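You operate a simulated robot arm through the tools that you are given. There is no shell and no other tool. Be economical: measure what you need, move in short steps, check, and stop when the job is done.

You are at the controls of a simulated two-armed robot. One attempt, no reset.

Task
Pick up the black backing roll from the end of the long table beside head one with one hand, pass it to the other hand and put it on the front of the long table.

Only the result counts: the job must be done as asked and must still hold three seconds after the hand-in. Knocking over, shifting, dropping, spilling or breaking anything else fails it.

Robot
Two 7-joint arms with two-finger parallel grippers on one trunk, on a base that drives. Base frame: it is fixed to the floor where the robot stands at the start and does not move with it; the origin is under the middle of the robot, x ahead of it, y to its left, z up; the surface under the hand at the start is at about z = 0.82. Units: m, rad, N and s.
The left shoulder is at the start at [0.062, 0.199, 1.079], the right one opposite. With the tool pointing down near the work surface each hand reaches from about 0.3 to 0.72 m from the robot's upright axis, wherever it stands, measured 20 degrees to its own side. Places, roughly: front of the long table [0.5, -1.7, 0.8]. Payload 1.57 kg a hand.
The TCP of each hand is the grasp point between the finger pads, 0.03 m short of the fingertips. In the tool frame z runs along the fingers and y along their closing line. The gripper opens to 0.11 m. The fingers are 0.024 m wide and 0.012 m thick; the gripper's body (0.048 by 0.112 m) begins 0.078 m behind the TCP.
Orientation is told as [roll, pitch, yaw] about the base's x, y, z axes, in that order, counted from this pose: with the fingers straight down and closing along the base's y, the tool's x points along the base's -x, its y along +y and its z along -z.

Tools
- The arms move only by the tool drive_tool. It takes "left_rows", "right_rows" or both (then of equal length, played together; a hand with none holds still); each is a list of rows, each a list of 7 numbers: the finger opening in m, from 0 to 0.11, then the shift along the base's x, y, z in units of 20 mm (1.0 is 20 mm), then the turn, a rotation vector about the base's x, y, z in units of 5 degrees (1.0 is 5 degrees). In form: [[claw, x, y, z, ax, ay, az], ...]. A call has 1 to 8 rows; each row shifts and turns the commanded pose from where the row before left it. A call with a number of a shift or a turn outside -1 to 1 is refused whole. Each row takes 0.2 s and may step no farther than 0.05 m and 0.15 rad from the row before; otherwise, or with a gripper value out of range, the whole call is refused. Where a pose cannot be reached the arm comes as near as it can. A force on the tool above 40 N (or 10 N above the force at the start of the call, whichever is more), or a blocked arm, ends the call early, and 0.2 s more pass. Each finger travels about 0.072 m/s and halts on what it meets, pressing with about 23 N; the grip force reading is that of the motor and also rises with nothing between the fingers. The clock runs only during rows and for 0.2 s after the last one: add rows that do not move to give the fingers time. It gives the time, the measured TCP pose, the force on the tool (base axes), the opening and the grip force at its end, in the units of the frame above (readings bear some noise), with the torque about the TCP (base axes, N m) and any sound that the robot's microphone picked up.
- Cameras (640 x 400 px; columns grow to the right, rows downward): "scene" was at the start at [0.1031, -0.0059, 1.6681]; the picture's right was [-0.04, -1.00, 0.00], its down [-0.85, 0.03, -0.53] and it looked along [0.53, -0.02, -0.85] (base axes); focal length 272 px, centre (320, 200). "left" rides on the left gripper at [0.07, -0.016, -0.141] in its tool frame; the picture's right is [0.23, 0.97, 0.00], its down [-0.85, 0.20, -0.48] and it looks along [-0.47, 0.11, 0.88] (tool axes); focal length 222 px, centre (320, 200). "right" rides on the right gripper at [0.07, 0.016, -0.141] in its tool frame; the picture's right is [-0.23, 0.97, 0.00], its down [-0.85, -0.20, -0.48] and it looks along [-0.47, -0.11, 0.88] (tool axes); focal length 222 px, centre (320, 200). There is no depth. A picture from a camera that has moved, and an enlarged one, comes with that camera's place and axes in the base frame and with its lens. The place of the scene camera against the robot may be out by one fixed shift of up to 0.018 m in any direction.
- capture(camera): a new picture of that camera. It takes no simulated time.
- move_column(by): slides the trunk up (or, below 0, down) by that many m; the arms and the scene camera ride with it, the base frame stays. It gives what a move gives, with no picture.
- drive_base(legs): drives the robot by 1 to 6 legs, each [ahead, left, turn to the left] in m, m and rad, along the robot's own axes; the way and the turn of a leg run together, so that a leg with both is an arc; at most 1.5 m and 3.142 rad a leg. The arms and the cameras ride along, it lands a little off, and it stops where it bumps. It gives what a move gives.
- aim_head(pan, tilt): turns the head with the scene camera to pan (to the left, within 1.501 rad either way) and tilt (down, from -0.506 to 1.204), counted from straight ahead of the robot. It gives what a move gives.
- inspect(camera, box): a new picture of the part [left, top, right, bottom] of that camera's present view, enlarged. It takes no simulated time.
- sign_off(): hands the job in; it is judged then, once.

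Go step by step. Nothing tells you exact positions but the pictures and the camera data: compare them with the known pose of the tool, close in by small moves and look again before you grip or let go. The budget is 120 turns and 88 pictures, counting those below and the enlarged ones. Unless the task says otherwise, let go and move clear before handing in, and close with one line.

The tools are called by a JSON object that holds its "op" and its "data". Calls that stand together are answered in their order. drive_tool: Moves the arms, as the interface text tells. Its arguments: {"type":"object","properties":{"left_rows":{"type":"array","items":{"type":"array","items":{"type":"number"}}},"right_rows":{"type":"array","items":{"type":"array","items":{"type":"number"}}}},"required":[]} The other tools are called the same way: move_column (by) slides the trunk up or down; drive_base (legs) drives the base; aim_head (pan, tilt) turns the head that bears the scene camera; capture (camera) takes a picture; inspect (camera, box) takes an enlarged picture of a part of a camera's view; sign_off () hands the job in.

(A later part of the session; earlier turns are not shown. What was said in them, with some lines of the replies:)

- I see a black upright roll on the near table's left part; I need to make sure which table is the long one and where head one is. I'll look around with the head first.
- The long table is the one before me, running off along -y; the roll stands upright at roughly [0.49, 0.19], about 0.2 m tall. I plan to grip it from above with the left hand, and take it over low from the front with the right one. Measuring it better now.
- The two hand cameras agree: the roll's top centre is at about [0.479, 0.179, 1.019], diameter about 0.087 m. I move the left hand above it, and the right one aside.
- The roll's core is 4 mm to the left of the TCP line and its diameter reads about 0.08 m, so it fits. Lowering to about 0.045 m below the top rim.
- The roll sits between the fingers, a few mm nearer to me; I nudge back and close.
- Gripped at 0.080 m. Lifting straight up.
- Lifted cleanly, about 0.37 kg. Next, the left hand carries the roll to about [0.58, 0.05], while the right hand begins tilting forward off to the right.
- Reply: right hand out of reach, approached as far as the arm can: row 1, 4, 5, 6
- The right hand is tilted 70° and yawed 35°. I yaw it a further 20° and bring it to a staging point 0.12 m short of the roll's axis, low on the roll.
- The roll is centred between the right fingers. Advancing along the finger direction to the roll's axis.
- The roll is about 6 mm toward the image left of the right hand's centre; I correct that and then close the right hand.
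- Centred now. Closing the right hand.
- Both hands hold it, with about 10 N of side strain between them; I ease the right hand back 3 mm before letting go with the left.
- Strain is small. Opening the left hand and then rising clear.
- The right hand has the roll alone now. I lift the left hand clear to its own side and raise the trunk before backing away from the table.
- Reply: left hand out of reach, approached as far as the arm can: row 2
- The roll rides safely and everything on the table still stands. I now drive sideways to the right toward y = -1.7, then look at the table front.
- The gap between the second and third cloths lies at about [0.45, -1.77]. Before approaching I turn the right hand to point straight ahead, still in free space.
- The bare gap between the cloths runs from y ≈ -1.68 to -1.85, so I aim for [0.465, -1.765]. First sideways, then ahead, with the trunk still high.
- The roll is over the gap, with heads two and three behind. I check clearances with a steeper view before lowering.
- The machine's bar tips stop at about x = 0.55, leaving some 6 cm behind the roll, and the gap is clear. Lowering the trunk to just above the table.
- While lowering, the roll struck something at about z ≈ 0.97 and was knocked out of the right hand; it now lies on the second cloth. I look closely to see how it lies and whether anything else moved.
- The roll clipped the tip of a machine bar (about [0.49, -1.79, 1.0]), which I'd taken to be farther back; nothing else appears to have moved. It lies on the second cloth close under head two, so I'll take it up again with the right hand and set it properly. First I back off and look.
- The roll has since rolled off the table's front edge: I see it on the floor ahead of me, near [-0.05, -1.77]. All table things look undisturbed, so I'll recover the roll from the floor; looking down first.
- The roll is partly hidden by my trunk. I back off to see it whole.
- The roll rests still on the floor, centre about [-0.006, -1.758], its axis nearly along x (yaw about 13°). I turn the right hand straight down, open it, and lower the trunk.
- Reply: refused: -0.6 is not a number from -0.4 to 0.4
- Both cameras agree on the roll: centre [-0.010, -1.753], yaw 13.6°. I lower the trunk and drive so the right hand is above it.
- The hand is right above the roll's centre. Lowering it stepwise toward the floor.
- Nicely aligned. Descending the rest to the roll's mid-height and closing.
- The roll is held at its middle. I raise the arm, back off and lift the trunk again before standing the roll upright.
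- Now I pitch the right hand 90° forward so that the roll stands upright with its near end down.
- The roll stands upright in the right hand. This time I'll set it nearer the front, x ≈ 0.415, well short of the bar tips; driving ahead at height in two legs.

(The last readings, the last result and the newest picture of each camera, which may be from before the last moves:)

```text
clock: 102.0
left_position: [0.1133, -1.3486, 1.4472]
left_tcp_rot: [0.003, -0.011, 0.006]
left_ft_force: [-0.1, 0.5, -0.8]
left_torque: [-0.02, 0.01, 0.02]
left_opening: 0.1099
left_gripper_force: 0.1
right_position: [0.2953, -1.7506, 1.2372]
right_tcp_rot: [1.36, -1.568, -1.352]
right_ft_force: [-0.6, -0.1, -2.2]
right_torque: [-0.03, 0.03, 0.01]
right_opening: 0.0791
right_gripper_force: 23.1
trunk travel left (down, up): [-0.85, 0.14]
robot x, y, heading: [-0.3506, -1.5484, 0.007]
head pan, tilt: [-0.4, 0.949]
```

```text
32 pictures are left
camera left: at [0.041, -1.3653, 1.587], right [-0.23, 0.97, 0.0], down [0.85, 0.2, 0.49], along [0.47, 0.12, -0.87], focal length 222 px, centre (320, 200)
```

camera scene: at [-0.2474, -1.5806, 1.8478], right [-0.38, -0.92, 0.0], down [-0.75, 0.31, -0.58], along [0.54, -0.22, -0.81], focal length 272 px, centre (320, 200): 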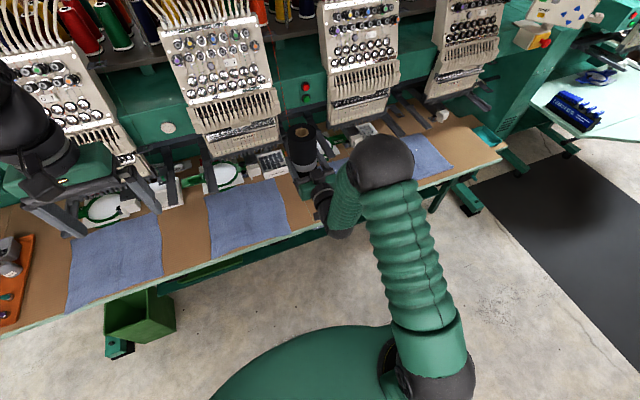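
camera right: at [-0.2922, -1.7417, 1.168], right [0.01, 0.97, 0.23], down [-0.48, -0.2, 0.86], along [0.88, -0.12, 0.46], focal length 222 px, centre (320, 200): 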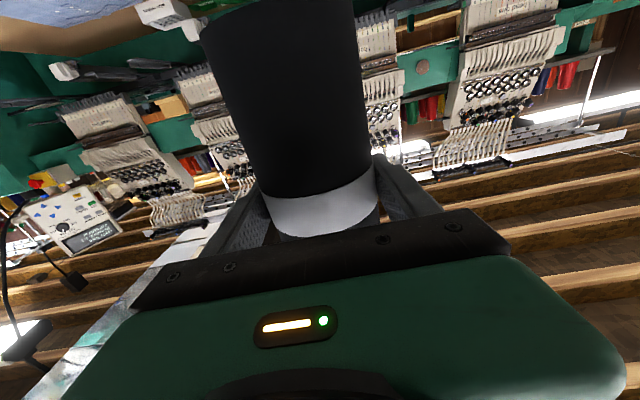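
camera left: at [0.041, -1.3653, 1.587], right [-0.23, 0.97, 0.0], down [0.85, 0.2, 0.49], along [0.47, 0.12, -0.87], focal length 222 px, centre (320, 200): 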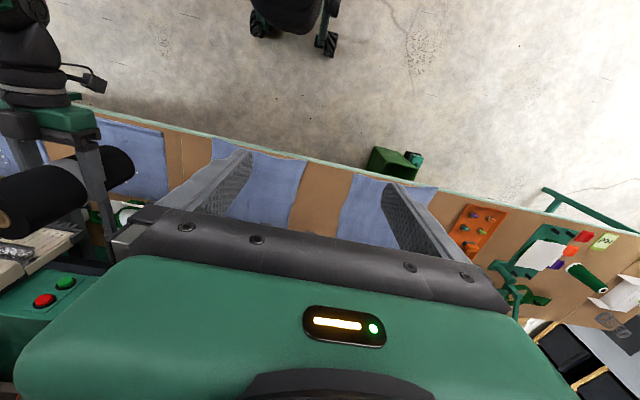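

Edge of the table is at x ≈ 0.30, bar tips at x ≈ 0.49; the roll's centre at 0.40 leaves several cm both ways. Driving the last bit and lowering in stages.

{"op": "drive_base", "data": {"legs": [[0.105, -0.012, -0.006]]}}

{"op": "move_column", "data": {"by": -0.12}}

{"op": "capture", "data": {"camera": "scene"}}

{"op": "capture", "data": {"camera": "left"}}

```text
clock: 103.2
left_position: [0.2073, -1.3582, 1.4507]
left_tcp_rot: [0.002, -0.019, 0.003]
left_ft_force: [0.1, -1.1, 0.1]
left_torque: [-0.01, -0.01, 0.02]
left_opening: 0.11
left_gripper_force: 0.0
right_position: [0.3899, -1.7615, 1.2431]
right_tcp_rot: [2.895, -1.563, -2.889]
right_ft_force: [-0.3, 0.7, -3.8]
right_torque: [-0.01, 0.01, -0.03]
right_opening: 0.0793
right_gripper_force: 23.0
trunk travel left (down, up): [-0.85, 0.14]
robot x, y, heading: [-0.2492, -1.5606, 0.004]
head pan, tilt: [-0.4, 0.949]
```

```text
clock: 104.7
left_position: [0.2185, -1.3627, 1.3269]
left_tcp_rot: [0.006, -0.012, 0.0]
left_ft_force: [0.0, -0.3, 0.3]
left_torque: [-0.03, 0.03, 0.01]
left_opening: 0.1102
left_gripper_force: 0.0
right_position: [0.3982, -1.7664, 1.118]
right_tcp_rot: [1.222, -1.564, -1.217]
right_ft_force: [0.6, -0.4, -3.2]
right_torque: [0.0, 0.03, -0.01]
right_opening: 0.0792
right_gripper_force: 23.3
trunk travel left (down, up): [-0.73, 0.26]
robot x, y, heading: [-0.2468, -1.5588, 0.004]
head pan, tilt: [-0.4, 0.949]
```

```text
31 pictures are left
camera scene: at [-0.1422, -1.5936, 1.7277], right [-0.39, -0.92, 0.0], down [-0.75, 0.32, -0.58], along [0.53, -0.23, -0.81], focal length 272 px, centre (320, 200)
```

scene: 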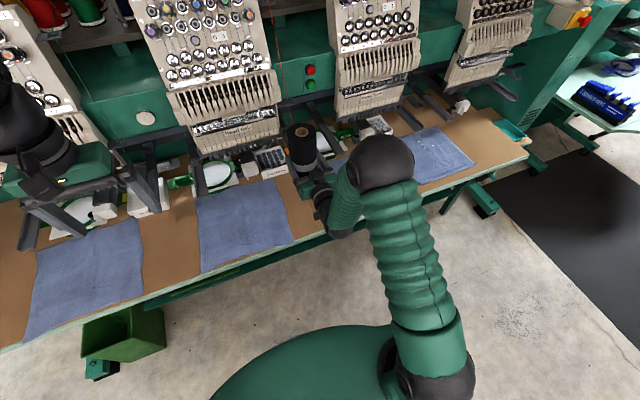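

```text
30 pictures are left
camera left: at [0.1468, -1.3797, 1.4674], right [-0.23, 0.97, 0.0], down [0.85, 0.2, 0.49], along [0.48, 0.11, -0.87], focal length 222 px, centre (320, 200)
```

left: 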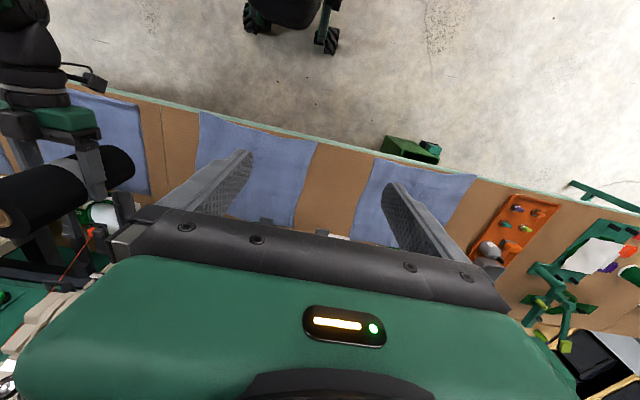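

{"op": "inspect", "data": {"camera": "left", "box": [0, 80, 220, 240]}}

{"op": "inspect", "data": {"camera": "scene", "box": [240, 80, 400, 240]}}

```text
2.50 times, centred on (110, 160) of left
camera zoom: at [0.1468, -1.3797, 1.4674], right [-0.23, 0.97, 0.0], down [0.85, 0.2, 0.49], along [0.48, 0.11, -0.87], focal length 555 px, centre (845, 300)
```

zoom: 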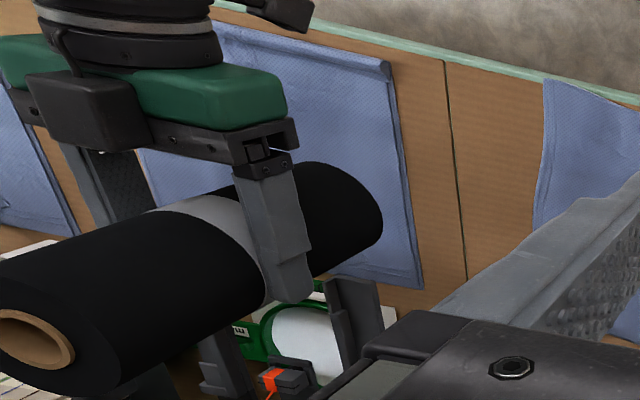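

```text
2.50 times, centred on (320, 160) of scene
camera zoom: at [-0.1422, -1.5936, 1.7277], right [-0.39, -0.92, 0.0], down [-0.75, 0.32, -0.58], along [0.53, -0.23, -0.81], focal length 680 px, centre (320, 300)
```

zoom: 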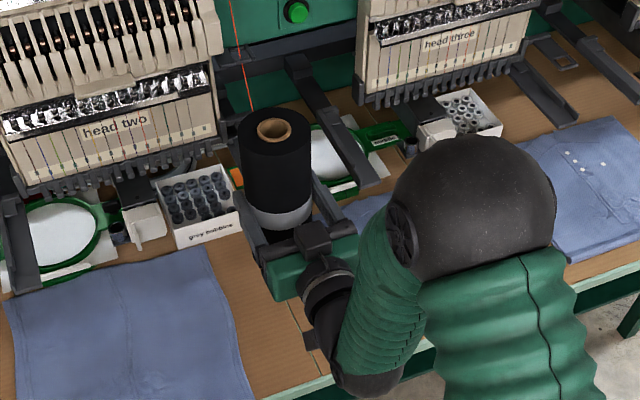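

The bar tip triangulates again to [0.497, -1.788, 1.0], 6 cm behind the roll's surface. Lowering the trunk further in steps, watching the force.

{"op": "move_column", "data": {"by": -0.09}}

{"op": "move_column", "data": {"by": -0.075}}

{"op": "capture", "data": {"camera": "left"}}

{"op": "capture", "data": {"camera": "scene"}}

{"op": "capture", "data": {"camera": "right"}}

```text
clock: 105.9
left_position: [0.2179, -1.3622, 1.2382]
left_tcp_rot: [0.002, -0.013, 0.001]
left_ft_force: [-0.2, 0.0, 0.1]
left_torque: [0.0, 0.04, -0.02]
left_opening: 0.11
left_gripper_force: 0.1
right_position: [0.3982, -1.7645, 1.0285]
right_tcp_rot: [1.304, -1.566, -1.302]
right_ft_force: [-0.3, 0.8, -3.5]
right_torque: [-0.02, 0.04, 0.0]
right_opening: 0.0794
right_gripper_force: 23.1
trunk travel left (down, up): [-0.64, 0.35]
robot x, y, heading: [-0.2471, -1.5536, 0.004]
head pan, tilt: [-0.4, 0.949]
```

```text
clock: 107.0
left_position: [0.218, -1.362, 1.1619]
left_tcp_rot: [0.005, -0.012, 0.002]
left_ft_force: [0.6, 0.7, 0.2]
left_torque: [0.01, -0.04, 0.04]
left_opening: 0.11
left_gripper_force: 0.1
right_position: [0.397, -1.7648, 0.9528]
right_tcp_rot: [1.336, -1.567, -1.331]
right_ft_force: [-0.3, 0.1, -4.2]
right_torque: [0.0, 0.03, 0.02]
right_opening: 0.0792
right_gripper_force: 22.7
trunk travel left (down, up): [-0.565, 0.425]
robot x, y, heading: [-0.2446, -1.5569, 0.005]
head pan, tilt: [-0.4, 0.949]
```

```text
27 pictures are left
camera left: at [0.1458, -1.3785, 1.3026], right [-0.23, 0.97, 0.0], down [0.85, 0.2, 0.49], along [0.48, 0.11, -0.87], focal length 222 px, centre (320, 200)
```

left: 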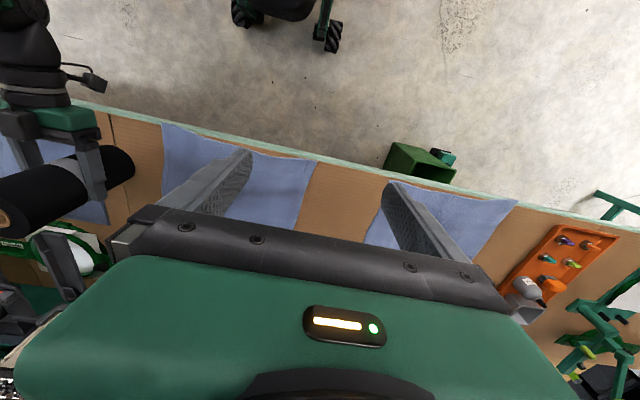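

```text
26 pictures are left
camera scene: at [-0.1431, -1.5923, 1.5627], right [-0.39, -0.92, 0.0], down [-0.75, 0.32, -0.58], along [0.53, -0.23, -0.81], focal length 272 px, centre (320, 200)
```

scene: 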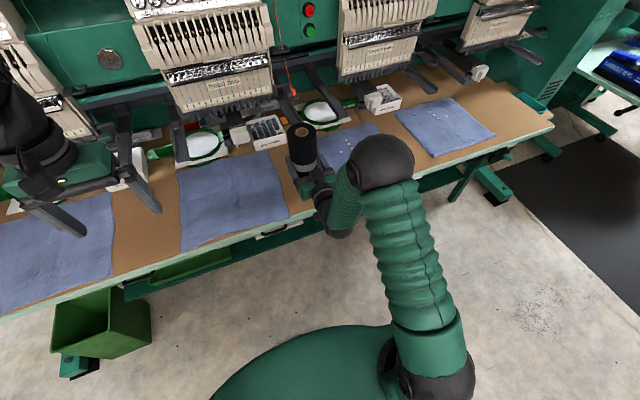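

```text
25 pictures are left
camera right: at [0.2572, -1.7481, 0.884], right [0.0, 0.97, 0.23], down [-0.48, -0.2, 0.85], along [0.88, -0.11, 0.46], focal length 222 px, centre (320, 200)
```

right: 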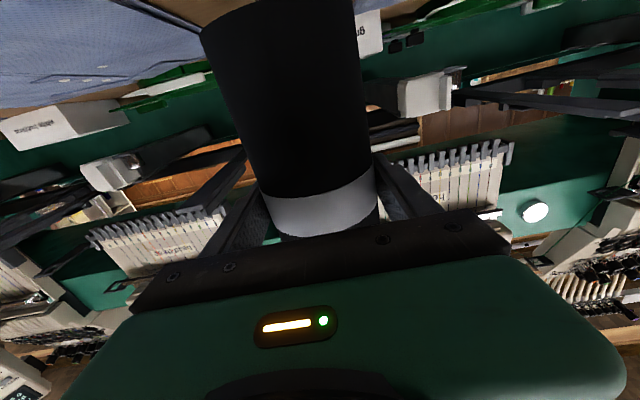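

All clear; the roll hangs a few cm above the bare gap. Lowering by small arm steps until it touches.

{"op": "drive_tool", "data": {"right_rows": [[0.05, 0, 0, -0.3, 0, 0, 0], [0.05, 0, 0, -0.3, 0, 0, 0], [0.05, 0, 0, -0.3, 0, 0, 0], [0.05, 0, 0, 0, 0, 0, 0]]}}

{"op": "inspect", "data": {"camera": "left", "box": [0, 100, 200, 250]}}

```text
clock: 108.0
left_position: [0.2177, -1.3612, 1.1621]
left_tcp_rot: [0.004, -0.013, 0.0]
left_ft_force: [0.4, 0.7, 0.5]
left_torque: [0.0, 0.01, -0.01]
left_opening: 0.1099
left_gripper_force: 0.1
right_position: [0.3974, -1.7656, 0.9354]
right_tcp_rot: [1.277, -1.565, -1.274]
right_ft_force: [0.3, -0.9, -3.5]
right_torque: [0.0, 0.03, -0.01]
right_opening: 0.0794
right_gripper_force: 22.8
trunk travel left (down, up): [-0.565, 0.425]
robot x, y, heading: [-0.2464, -1.5555, 0.007]
head pan, tilt: [-0.4, 0.949]
```

```text
2.67 times, centred on (100, 175) of left
camera zoom: at [0.1459, -1.3785, 1.3024], right [-0.23, 0.97, 0.0], down [0.85, 0.2, 0.49], along [0.48, 0.11, -0.87], focal length 592 px, centre (907, 267)
```

zoom: 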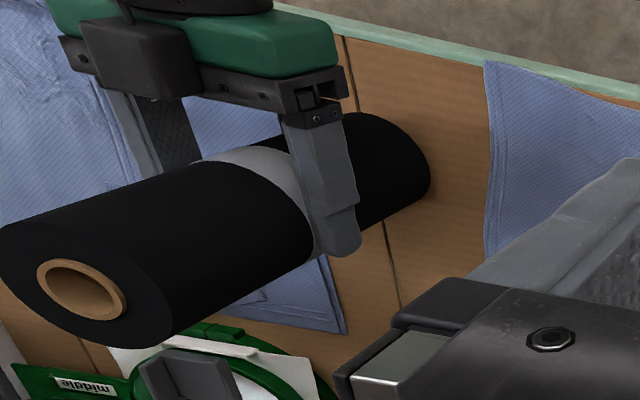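

{"op": "drive_tool", "data": {"right_rows": [[0.05, 0, 0, -0.15, 0, 0, 0], [0.05, 0, 0, -0.15, 0, 0, 0], [0.05, 0, 0, -0.15, 0, 0, 0], [0.05, 0, 0, 0, 0, 0, 0]]}}

```text
clock: 109.0
left_position: [0.2179, -1.3623, 1.1616]
left_tcp_rot: [0.003, -0.014, 0.003]
left_ft_force: [0.2, 0.4, -0.3]
left_torque: [0.02, 0.01, 0.02]
left_opening: 0.1098
left_gripper_force: 0.0
right_position: [0.3969, -1.7658, 0.9267]
right_tcp_rot: [1.279, -1.567, -1.276]
right_ft_force: [0.5, 0.0, -3.3]
right_torque: [-0.02, 0.04, 0.02]
right_opening: 0.0793
right_gripper_force: 22.9
trunk travel left (down, up): [-0.565, 0.425]
robot x, y, heading: [-0.2463, -1.5574, -0.001]
head pan, tilt: [-0.4, 0.949]
```

{"op": "drive_tool", "data": {"right_rows": [[0.05, 0, 0, -0.15, 0, 0, 0], [0.05, 0, 0, -0.15, 0, 0, 0], [0.05, 0, 0, 0, 0, 0, 0]]}}

{"op": "inspect", "data": {"camera": "left", "box": [60, 110, 200, 215]}}

```text
clock: 109.8
left_position: [0.2182, -1.3614, 1.1615]
left_tcp_rot: [0.004, -0.011, 0.0]
left_ft_force: [-0.2, 0.3, 0.2]
left_torque: [-0.03, 0.05, -0.01]
left_opening: 0.11
left_gripper_force: 0.1
right_position: [0.3977, -1.7659, 0.9212]
right_tcp_rot: [1.525, -1.566, -1.521]
right_ft_force: [0.3, 0.0, -0.4]
right_torque: [-0.02, -0.12, -0.01]
right_opening: 0.0793
right_gripper_force: 23.1
trunk travel left (down, up): [-0.565, 0.425]
robot x, y, heading: [-0.2477, -1.5603, -0.0]
head pan, tilt: [-0.4, 0.949]
```

```text
3.81 times, centred on (130, 162) of left
camera zoom: at [0.1457, -1.3784, 1.3026], right [-0.23, 0.97, 0.0], down [0.85, 0.2, 0.49], along [0.48, 0.11, -0.87], focal length 846 px, centre (1044, 343)
```

zoom: 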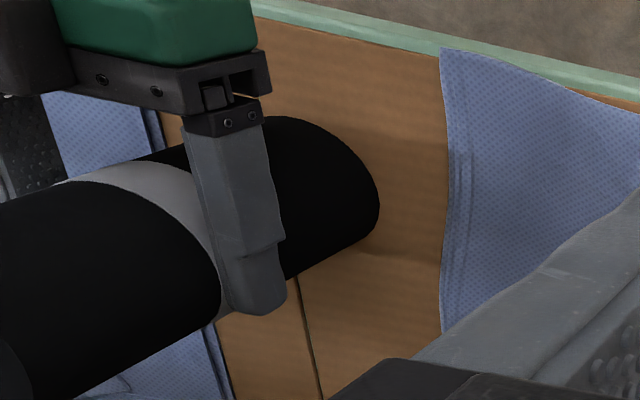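

The table now carries the roll (force fell from 3.3 to 0.4 N). One millimetre more to seat it, then I look again.

{"op": "drive_tool", "data": {"right_rows": [[0.05, 0, 0, -0.06, 0, 0, 0], [0.05, 0, 0, 0, 0, 0, 0]]}}

{"op": "inspect", "data": {"camera": "scene", "box": [230, 80, 410, 250]}}

```text
clock: 110.5
left_position: [0.2189, -1.3616, 1.1625]
left_tcp_rot: [0.003, -0.013, 0.001]
left_ft_force: [-0.9, 0.5, 0.7]
left_torque: [-0.01, 0.0, -0.01]
left_opening: 0.1099
left_gripper_force: 0.0
right_position: [0.3971, -1.7649, 0.9203]
right_tcp_rot: [1.992, -1.566, -1.988]
right_ft_force: [2.4, -0.5, 3.5]
right_torque: [-0.15, -0.42, -0.02]
right_opening: 0.0792
right_gripper_force: 23.3
trunk travel left (down, up): [-0.565, 0.425]
robot x, y, heading: [-0.2434, -1.5576, 0.001]
head pan, tilt: [-0.4, 0.949]
```

```text
2.35 times, centred on (320, 165) of scene
camera zoom: at [-0.1442, -1.5919, 1.5629], right [-0.39, -0.92, 0.0], down [-0.75, 0.32, -0.58], along [0.53, -0.23, -0.81], focal length 640 px, centre (320, 282)
```

zoom: 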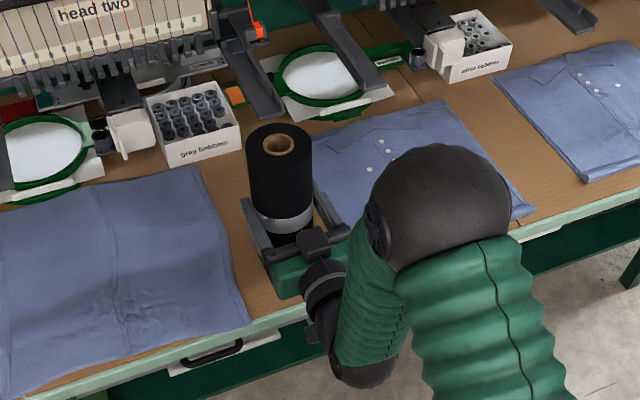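

It stands upright on the bare board in the gap. Opening the fingers gently.

{"op": "drive_tool", "data": {"right_rows": [[0.078, 0, 0, 0.03, 0, 0, 0], [0.082, 0, 0, 0, 0, 0, 0], [0.09, 0, 0, 0, 0, 0, 0], [0.1, 0, 0, 0, 0, 0, 0], [0.11, 0, 0, 0, 0, 0, 0], [0.11, 0, 0, 0, 0, 0, 0]]}}

{"op": "capture", "data": {"camera": "right"}}

{"op": "inspect", "data": {"camera": "scene", "box": [230, 80, 410, 250]}}

```text
clock: 111.8
left_position: [0.2177, -1.3621, 1.1633]
left_tcp_rot: [0.004, -0.011, 0.003]
left_ft_force: [-1.1, -1.0, 0.5]
left_torque: [-0.02, -0.01, -0.01]
left_opening: 0.1102
left_gripper_force: 0.0
right_position: [0.3967, -1.7642, 0.9199]
right_tcp_rot: [1.361, -1.567, -1.358]
right_ft_force: [0.4, 1.4, 0.0]
right_torque: [-0.01, 0.01, 0.0]
right_opening: 0.11
right_gripper_force: 0.0
trunk travel left (down, up): [-0.565, 0.425]
robot x, y, heading: [-0.2476, -1.5585, 0.003]
head pan, tilt: [-0.4, 0.949]
```

```text
21 pictures are left
camera right: at [0.2569, -1.7478, 0.8508], right [0.0, 0.97, 0.23], down [-0.48, -0.2, 0.85], along [0.88, -0.11, 0.46], focal length 222 px, centre (320, 200)
```

right: 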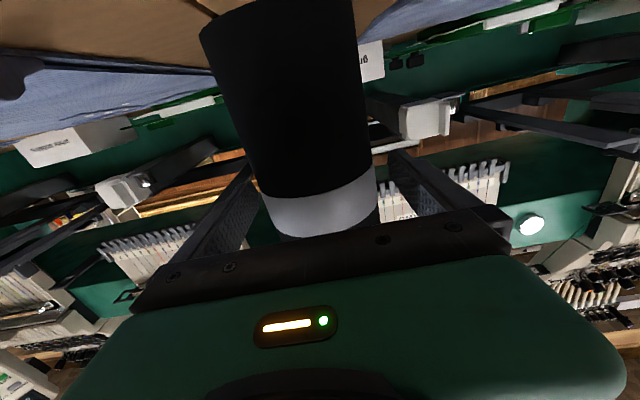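

```text
2.35 times, centred on (320, 165) of scene
camera zoom: at [-0.1438, -1.592, 1.5628], right [-0.39, -0.92, 0.0], down [-0.75, 0.32, -0.58], along [0.53, -0.23, -0.81], focal length 640 px, centre (320, 282)
```

zoom: 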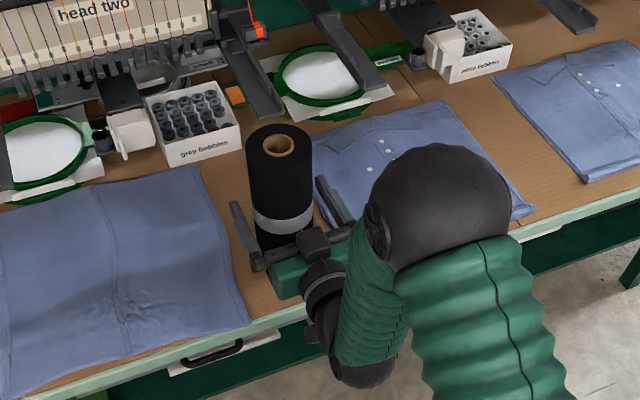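

The roll stands free. Withdrawing the hand straight back with the arm, then the base.

{"op": "drive_tool", "data": {"right_rows": [[0.11, -0.5, 0, 0, 0, 0, 0], [0.11, -0.7, 0, 0, 0, 0, 0], [0.11, -0.7, 0, 0, 0, 0, 0], [0.11, -0.7, 0, 0, 0, 0, 0], [0.11, -0.7, 0, 0, 0, 0, 0], [0.11, -0.7, 0, 0, 0, 0, 0]]}}

{"op": "capture", "data": {"camera": "right"}}

```text
clock: 113.2
left_position: [0.218, -1.3605, 1.1627]
left_tcp_rot: [0.004, -0.014, 0.001]
left_ft_force: [0.2, -0.4, 0.5]
left_torque: [0.01, -0.04, 0.01]
left_opening: 0.11
left_gripper_force: 0.0
right_position: [0.3176, -1.7647, 0.9201]
right_tcp_rot: [1.334, -1.567, -1.331]
right_ft_force: [-0.3, -0.2, -0.7]
right_torque: [0.01, -0.01, -0.01]
right_opening: 0.1099
right_gripper_force: 0.1
trunk travel left (down, up): [-0.565, 0.425]
robot x, y, heading: [-0.2484, -1.5604, -0.001]
head pan, tilt: [-0.4, 0.949]
```

```text
19 pictures are left
camera right: at [0.1769, -1.7482, 0.8505], right [0.0, 0.97, 0.23], down [-0.48, -0.2, 0.85], along [0.88, -0.11, 0.46], focal length 222 px, centre (320, 200)
```

right: 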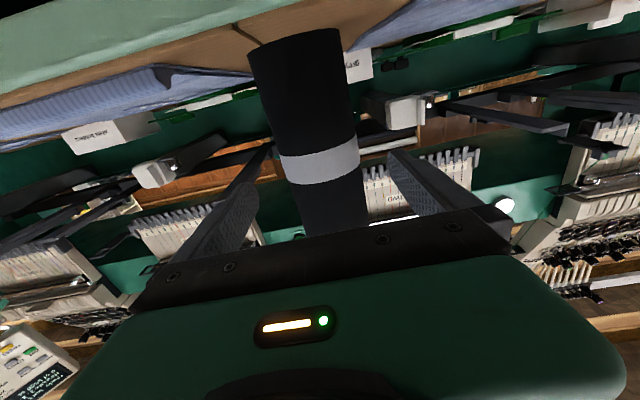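

{"op": "drive_base", "data": {"legs": [[-0.3, 0, 0]]}}

{"op": "aim_head", "data": {"pan": -0.2, "tilt": 0.6}}

{"op": "capture", "data": {"camera": "scene"}}

{"op": "inspect", "data": {"camera": "scene", "box": [200, 60, 480, 250]}}

```text
clock: 115.3
left_position: [-0.0824, -1.3617, 1.1627]
left_tcp_rot: [0.004, -0.013, 0.002]
left_ft_force: [-0.2, -0.4, 1.0]
left_torque: [0.0, 0.0, 0.01]
left_opening: 0.1101
left_gripper_force: 0.0
right_position: [0.0174, -1.7652, 0.9199]
right_tcp_rot: [1.178, -1.566, -1.174]
right_ft_force: [-0.1, -0.6, -0.1]
right_torque: [-0.01, -0.03, -0.01]
right_opening: 0.1098
right_gripper_force: 0.1
trunk travel left (down, up): [-0.565, 0.425]
robot x, y, heading: [-0.5472, -1.5564, 0.001]
head pan, tilt: [-0.4, 0.949]
```

```text
clock: 116.1
left_position: [-0.083, -1.3615, 1.1617]
left_tcp_rot: [0.002, -0.013, 0.003]
left_ft_force: [-0.7, 0.4, -0.1]
left_torque: [0.01, 0.0, 0.01]
left_opening: 0.1101
left_gripper_force: 0.0
right_position: [0.0165, -1.7646, 0.92]
right_tcp_rot: [1.604, -1.566, -1.599]
right_ft_force: [-0.4, 0.4, 0.6]
right_torque: [0.02, 0.02, 0.04]
right_opening: 0.11
right_gripper_force: 0.0
trunk travel left (down, up): [-0.565, 0.425]
robot x, y, heading: [-0.5465, -1.5599, 0.008]
head pan, tilt: [-0.201, 0.6]
```

```text
18 pictures are left
camera scene: at [-0.4247, -1.5817, 1.5911], right [-0.2, -0.98, 0.0], down [-0.56, 0.11, -0.82], along [0.81, -0.16, -0.57], focal length 272 px, centre (320, 200)
```

scene: 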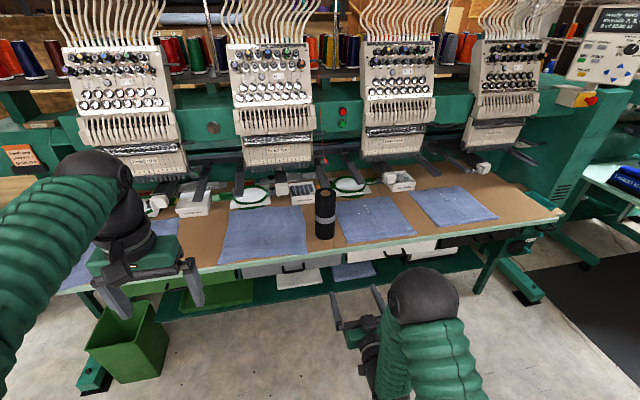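

```text
2.11 times, centred on (340, 155) of scene
camera zoom: at [-0.4247, -1.5817, 1.5911], right [-0.2, -0.98, 0.0], down [-0.56, 0.11, -0.82], along [0.81, -0.16, -0.57], focal length 573 px, centre (278, 295)
```

zoom: 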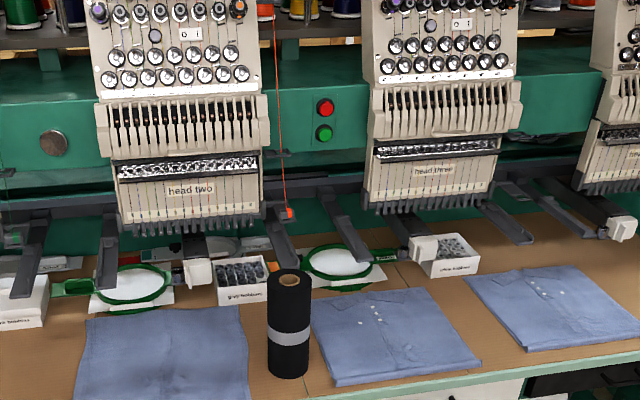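

The roll stands upright on the bare board at about [0.40, -1.765], between the second and third cloths. Both hands are empty and clear, and everything else looks to be in place, so I hand in.

{"op": "sign_off", "data": {}}

```text
The job is handed in.
```

The backing roll is standing upright on the front of the long table at about [0.40, -1.765], after being passed from the left hand to the right. It did not go cleanly. On the first lowering I misjudged a machine bar, which knocked the roll from the right hand onto the second cloth, and it then rolled off to the floor. I picked it up again with the right hand and set it down. I saw nothing else shifted or knocked over.
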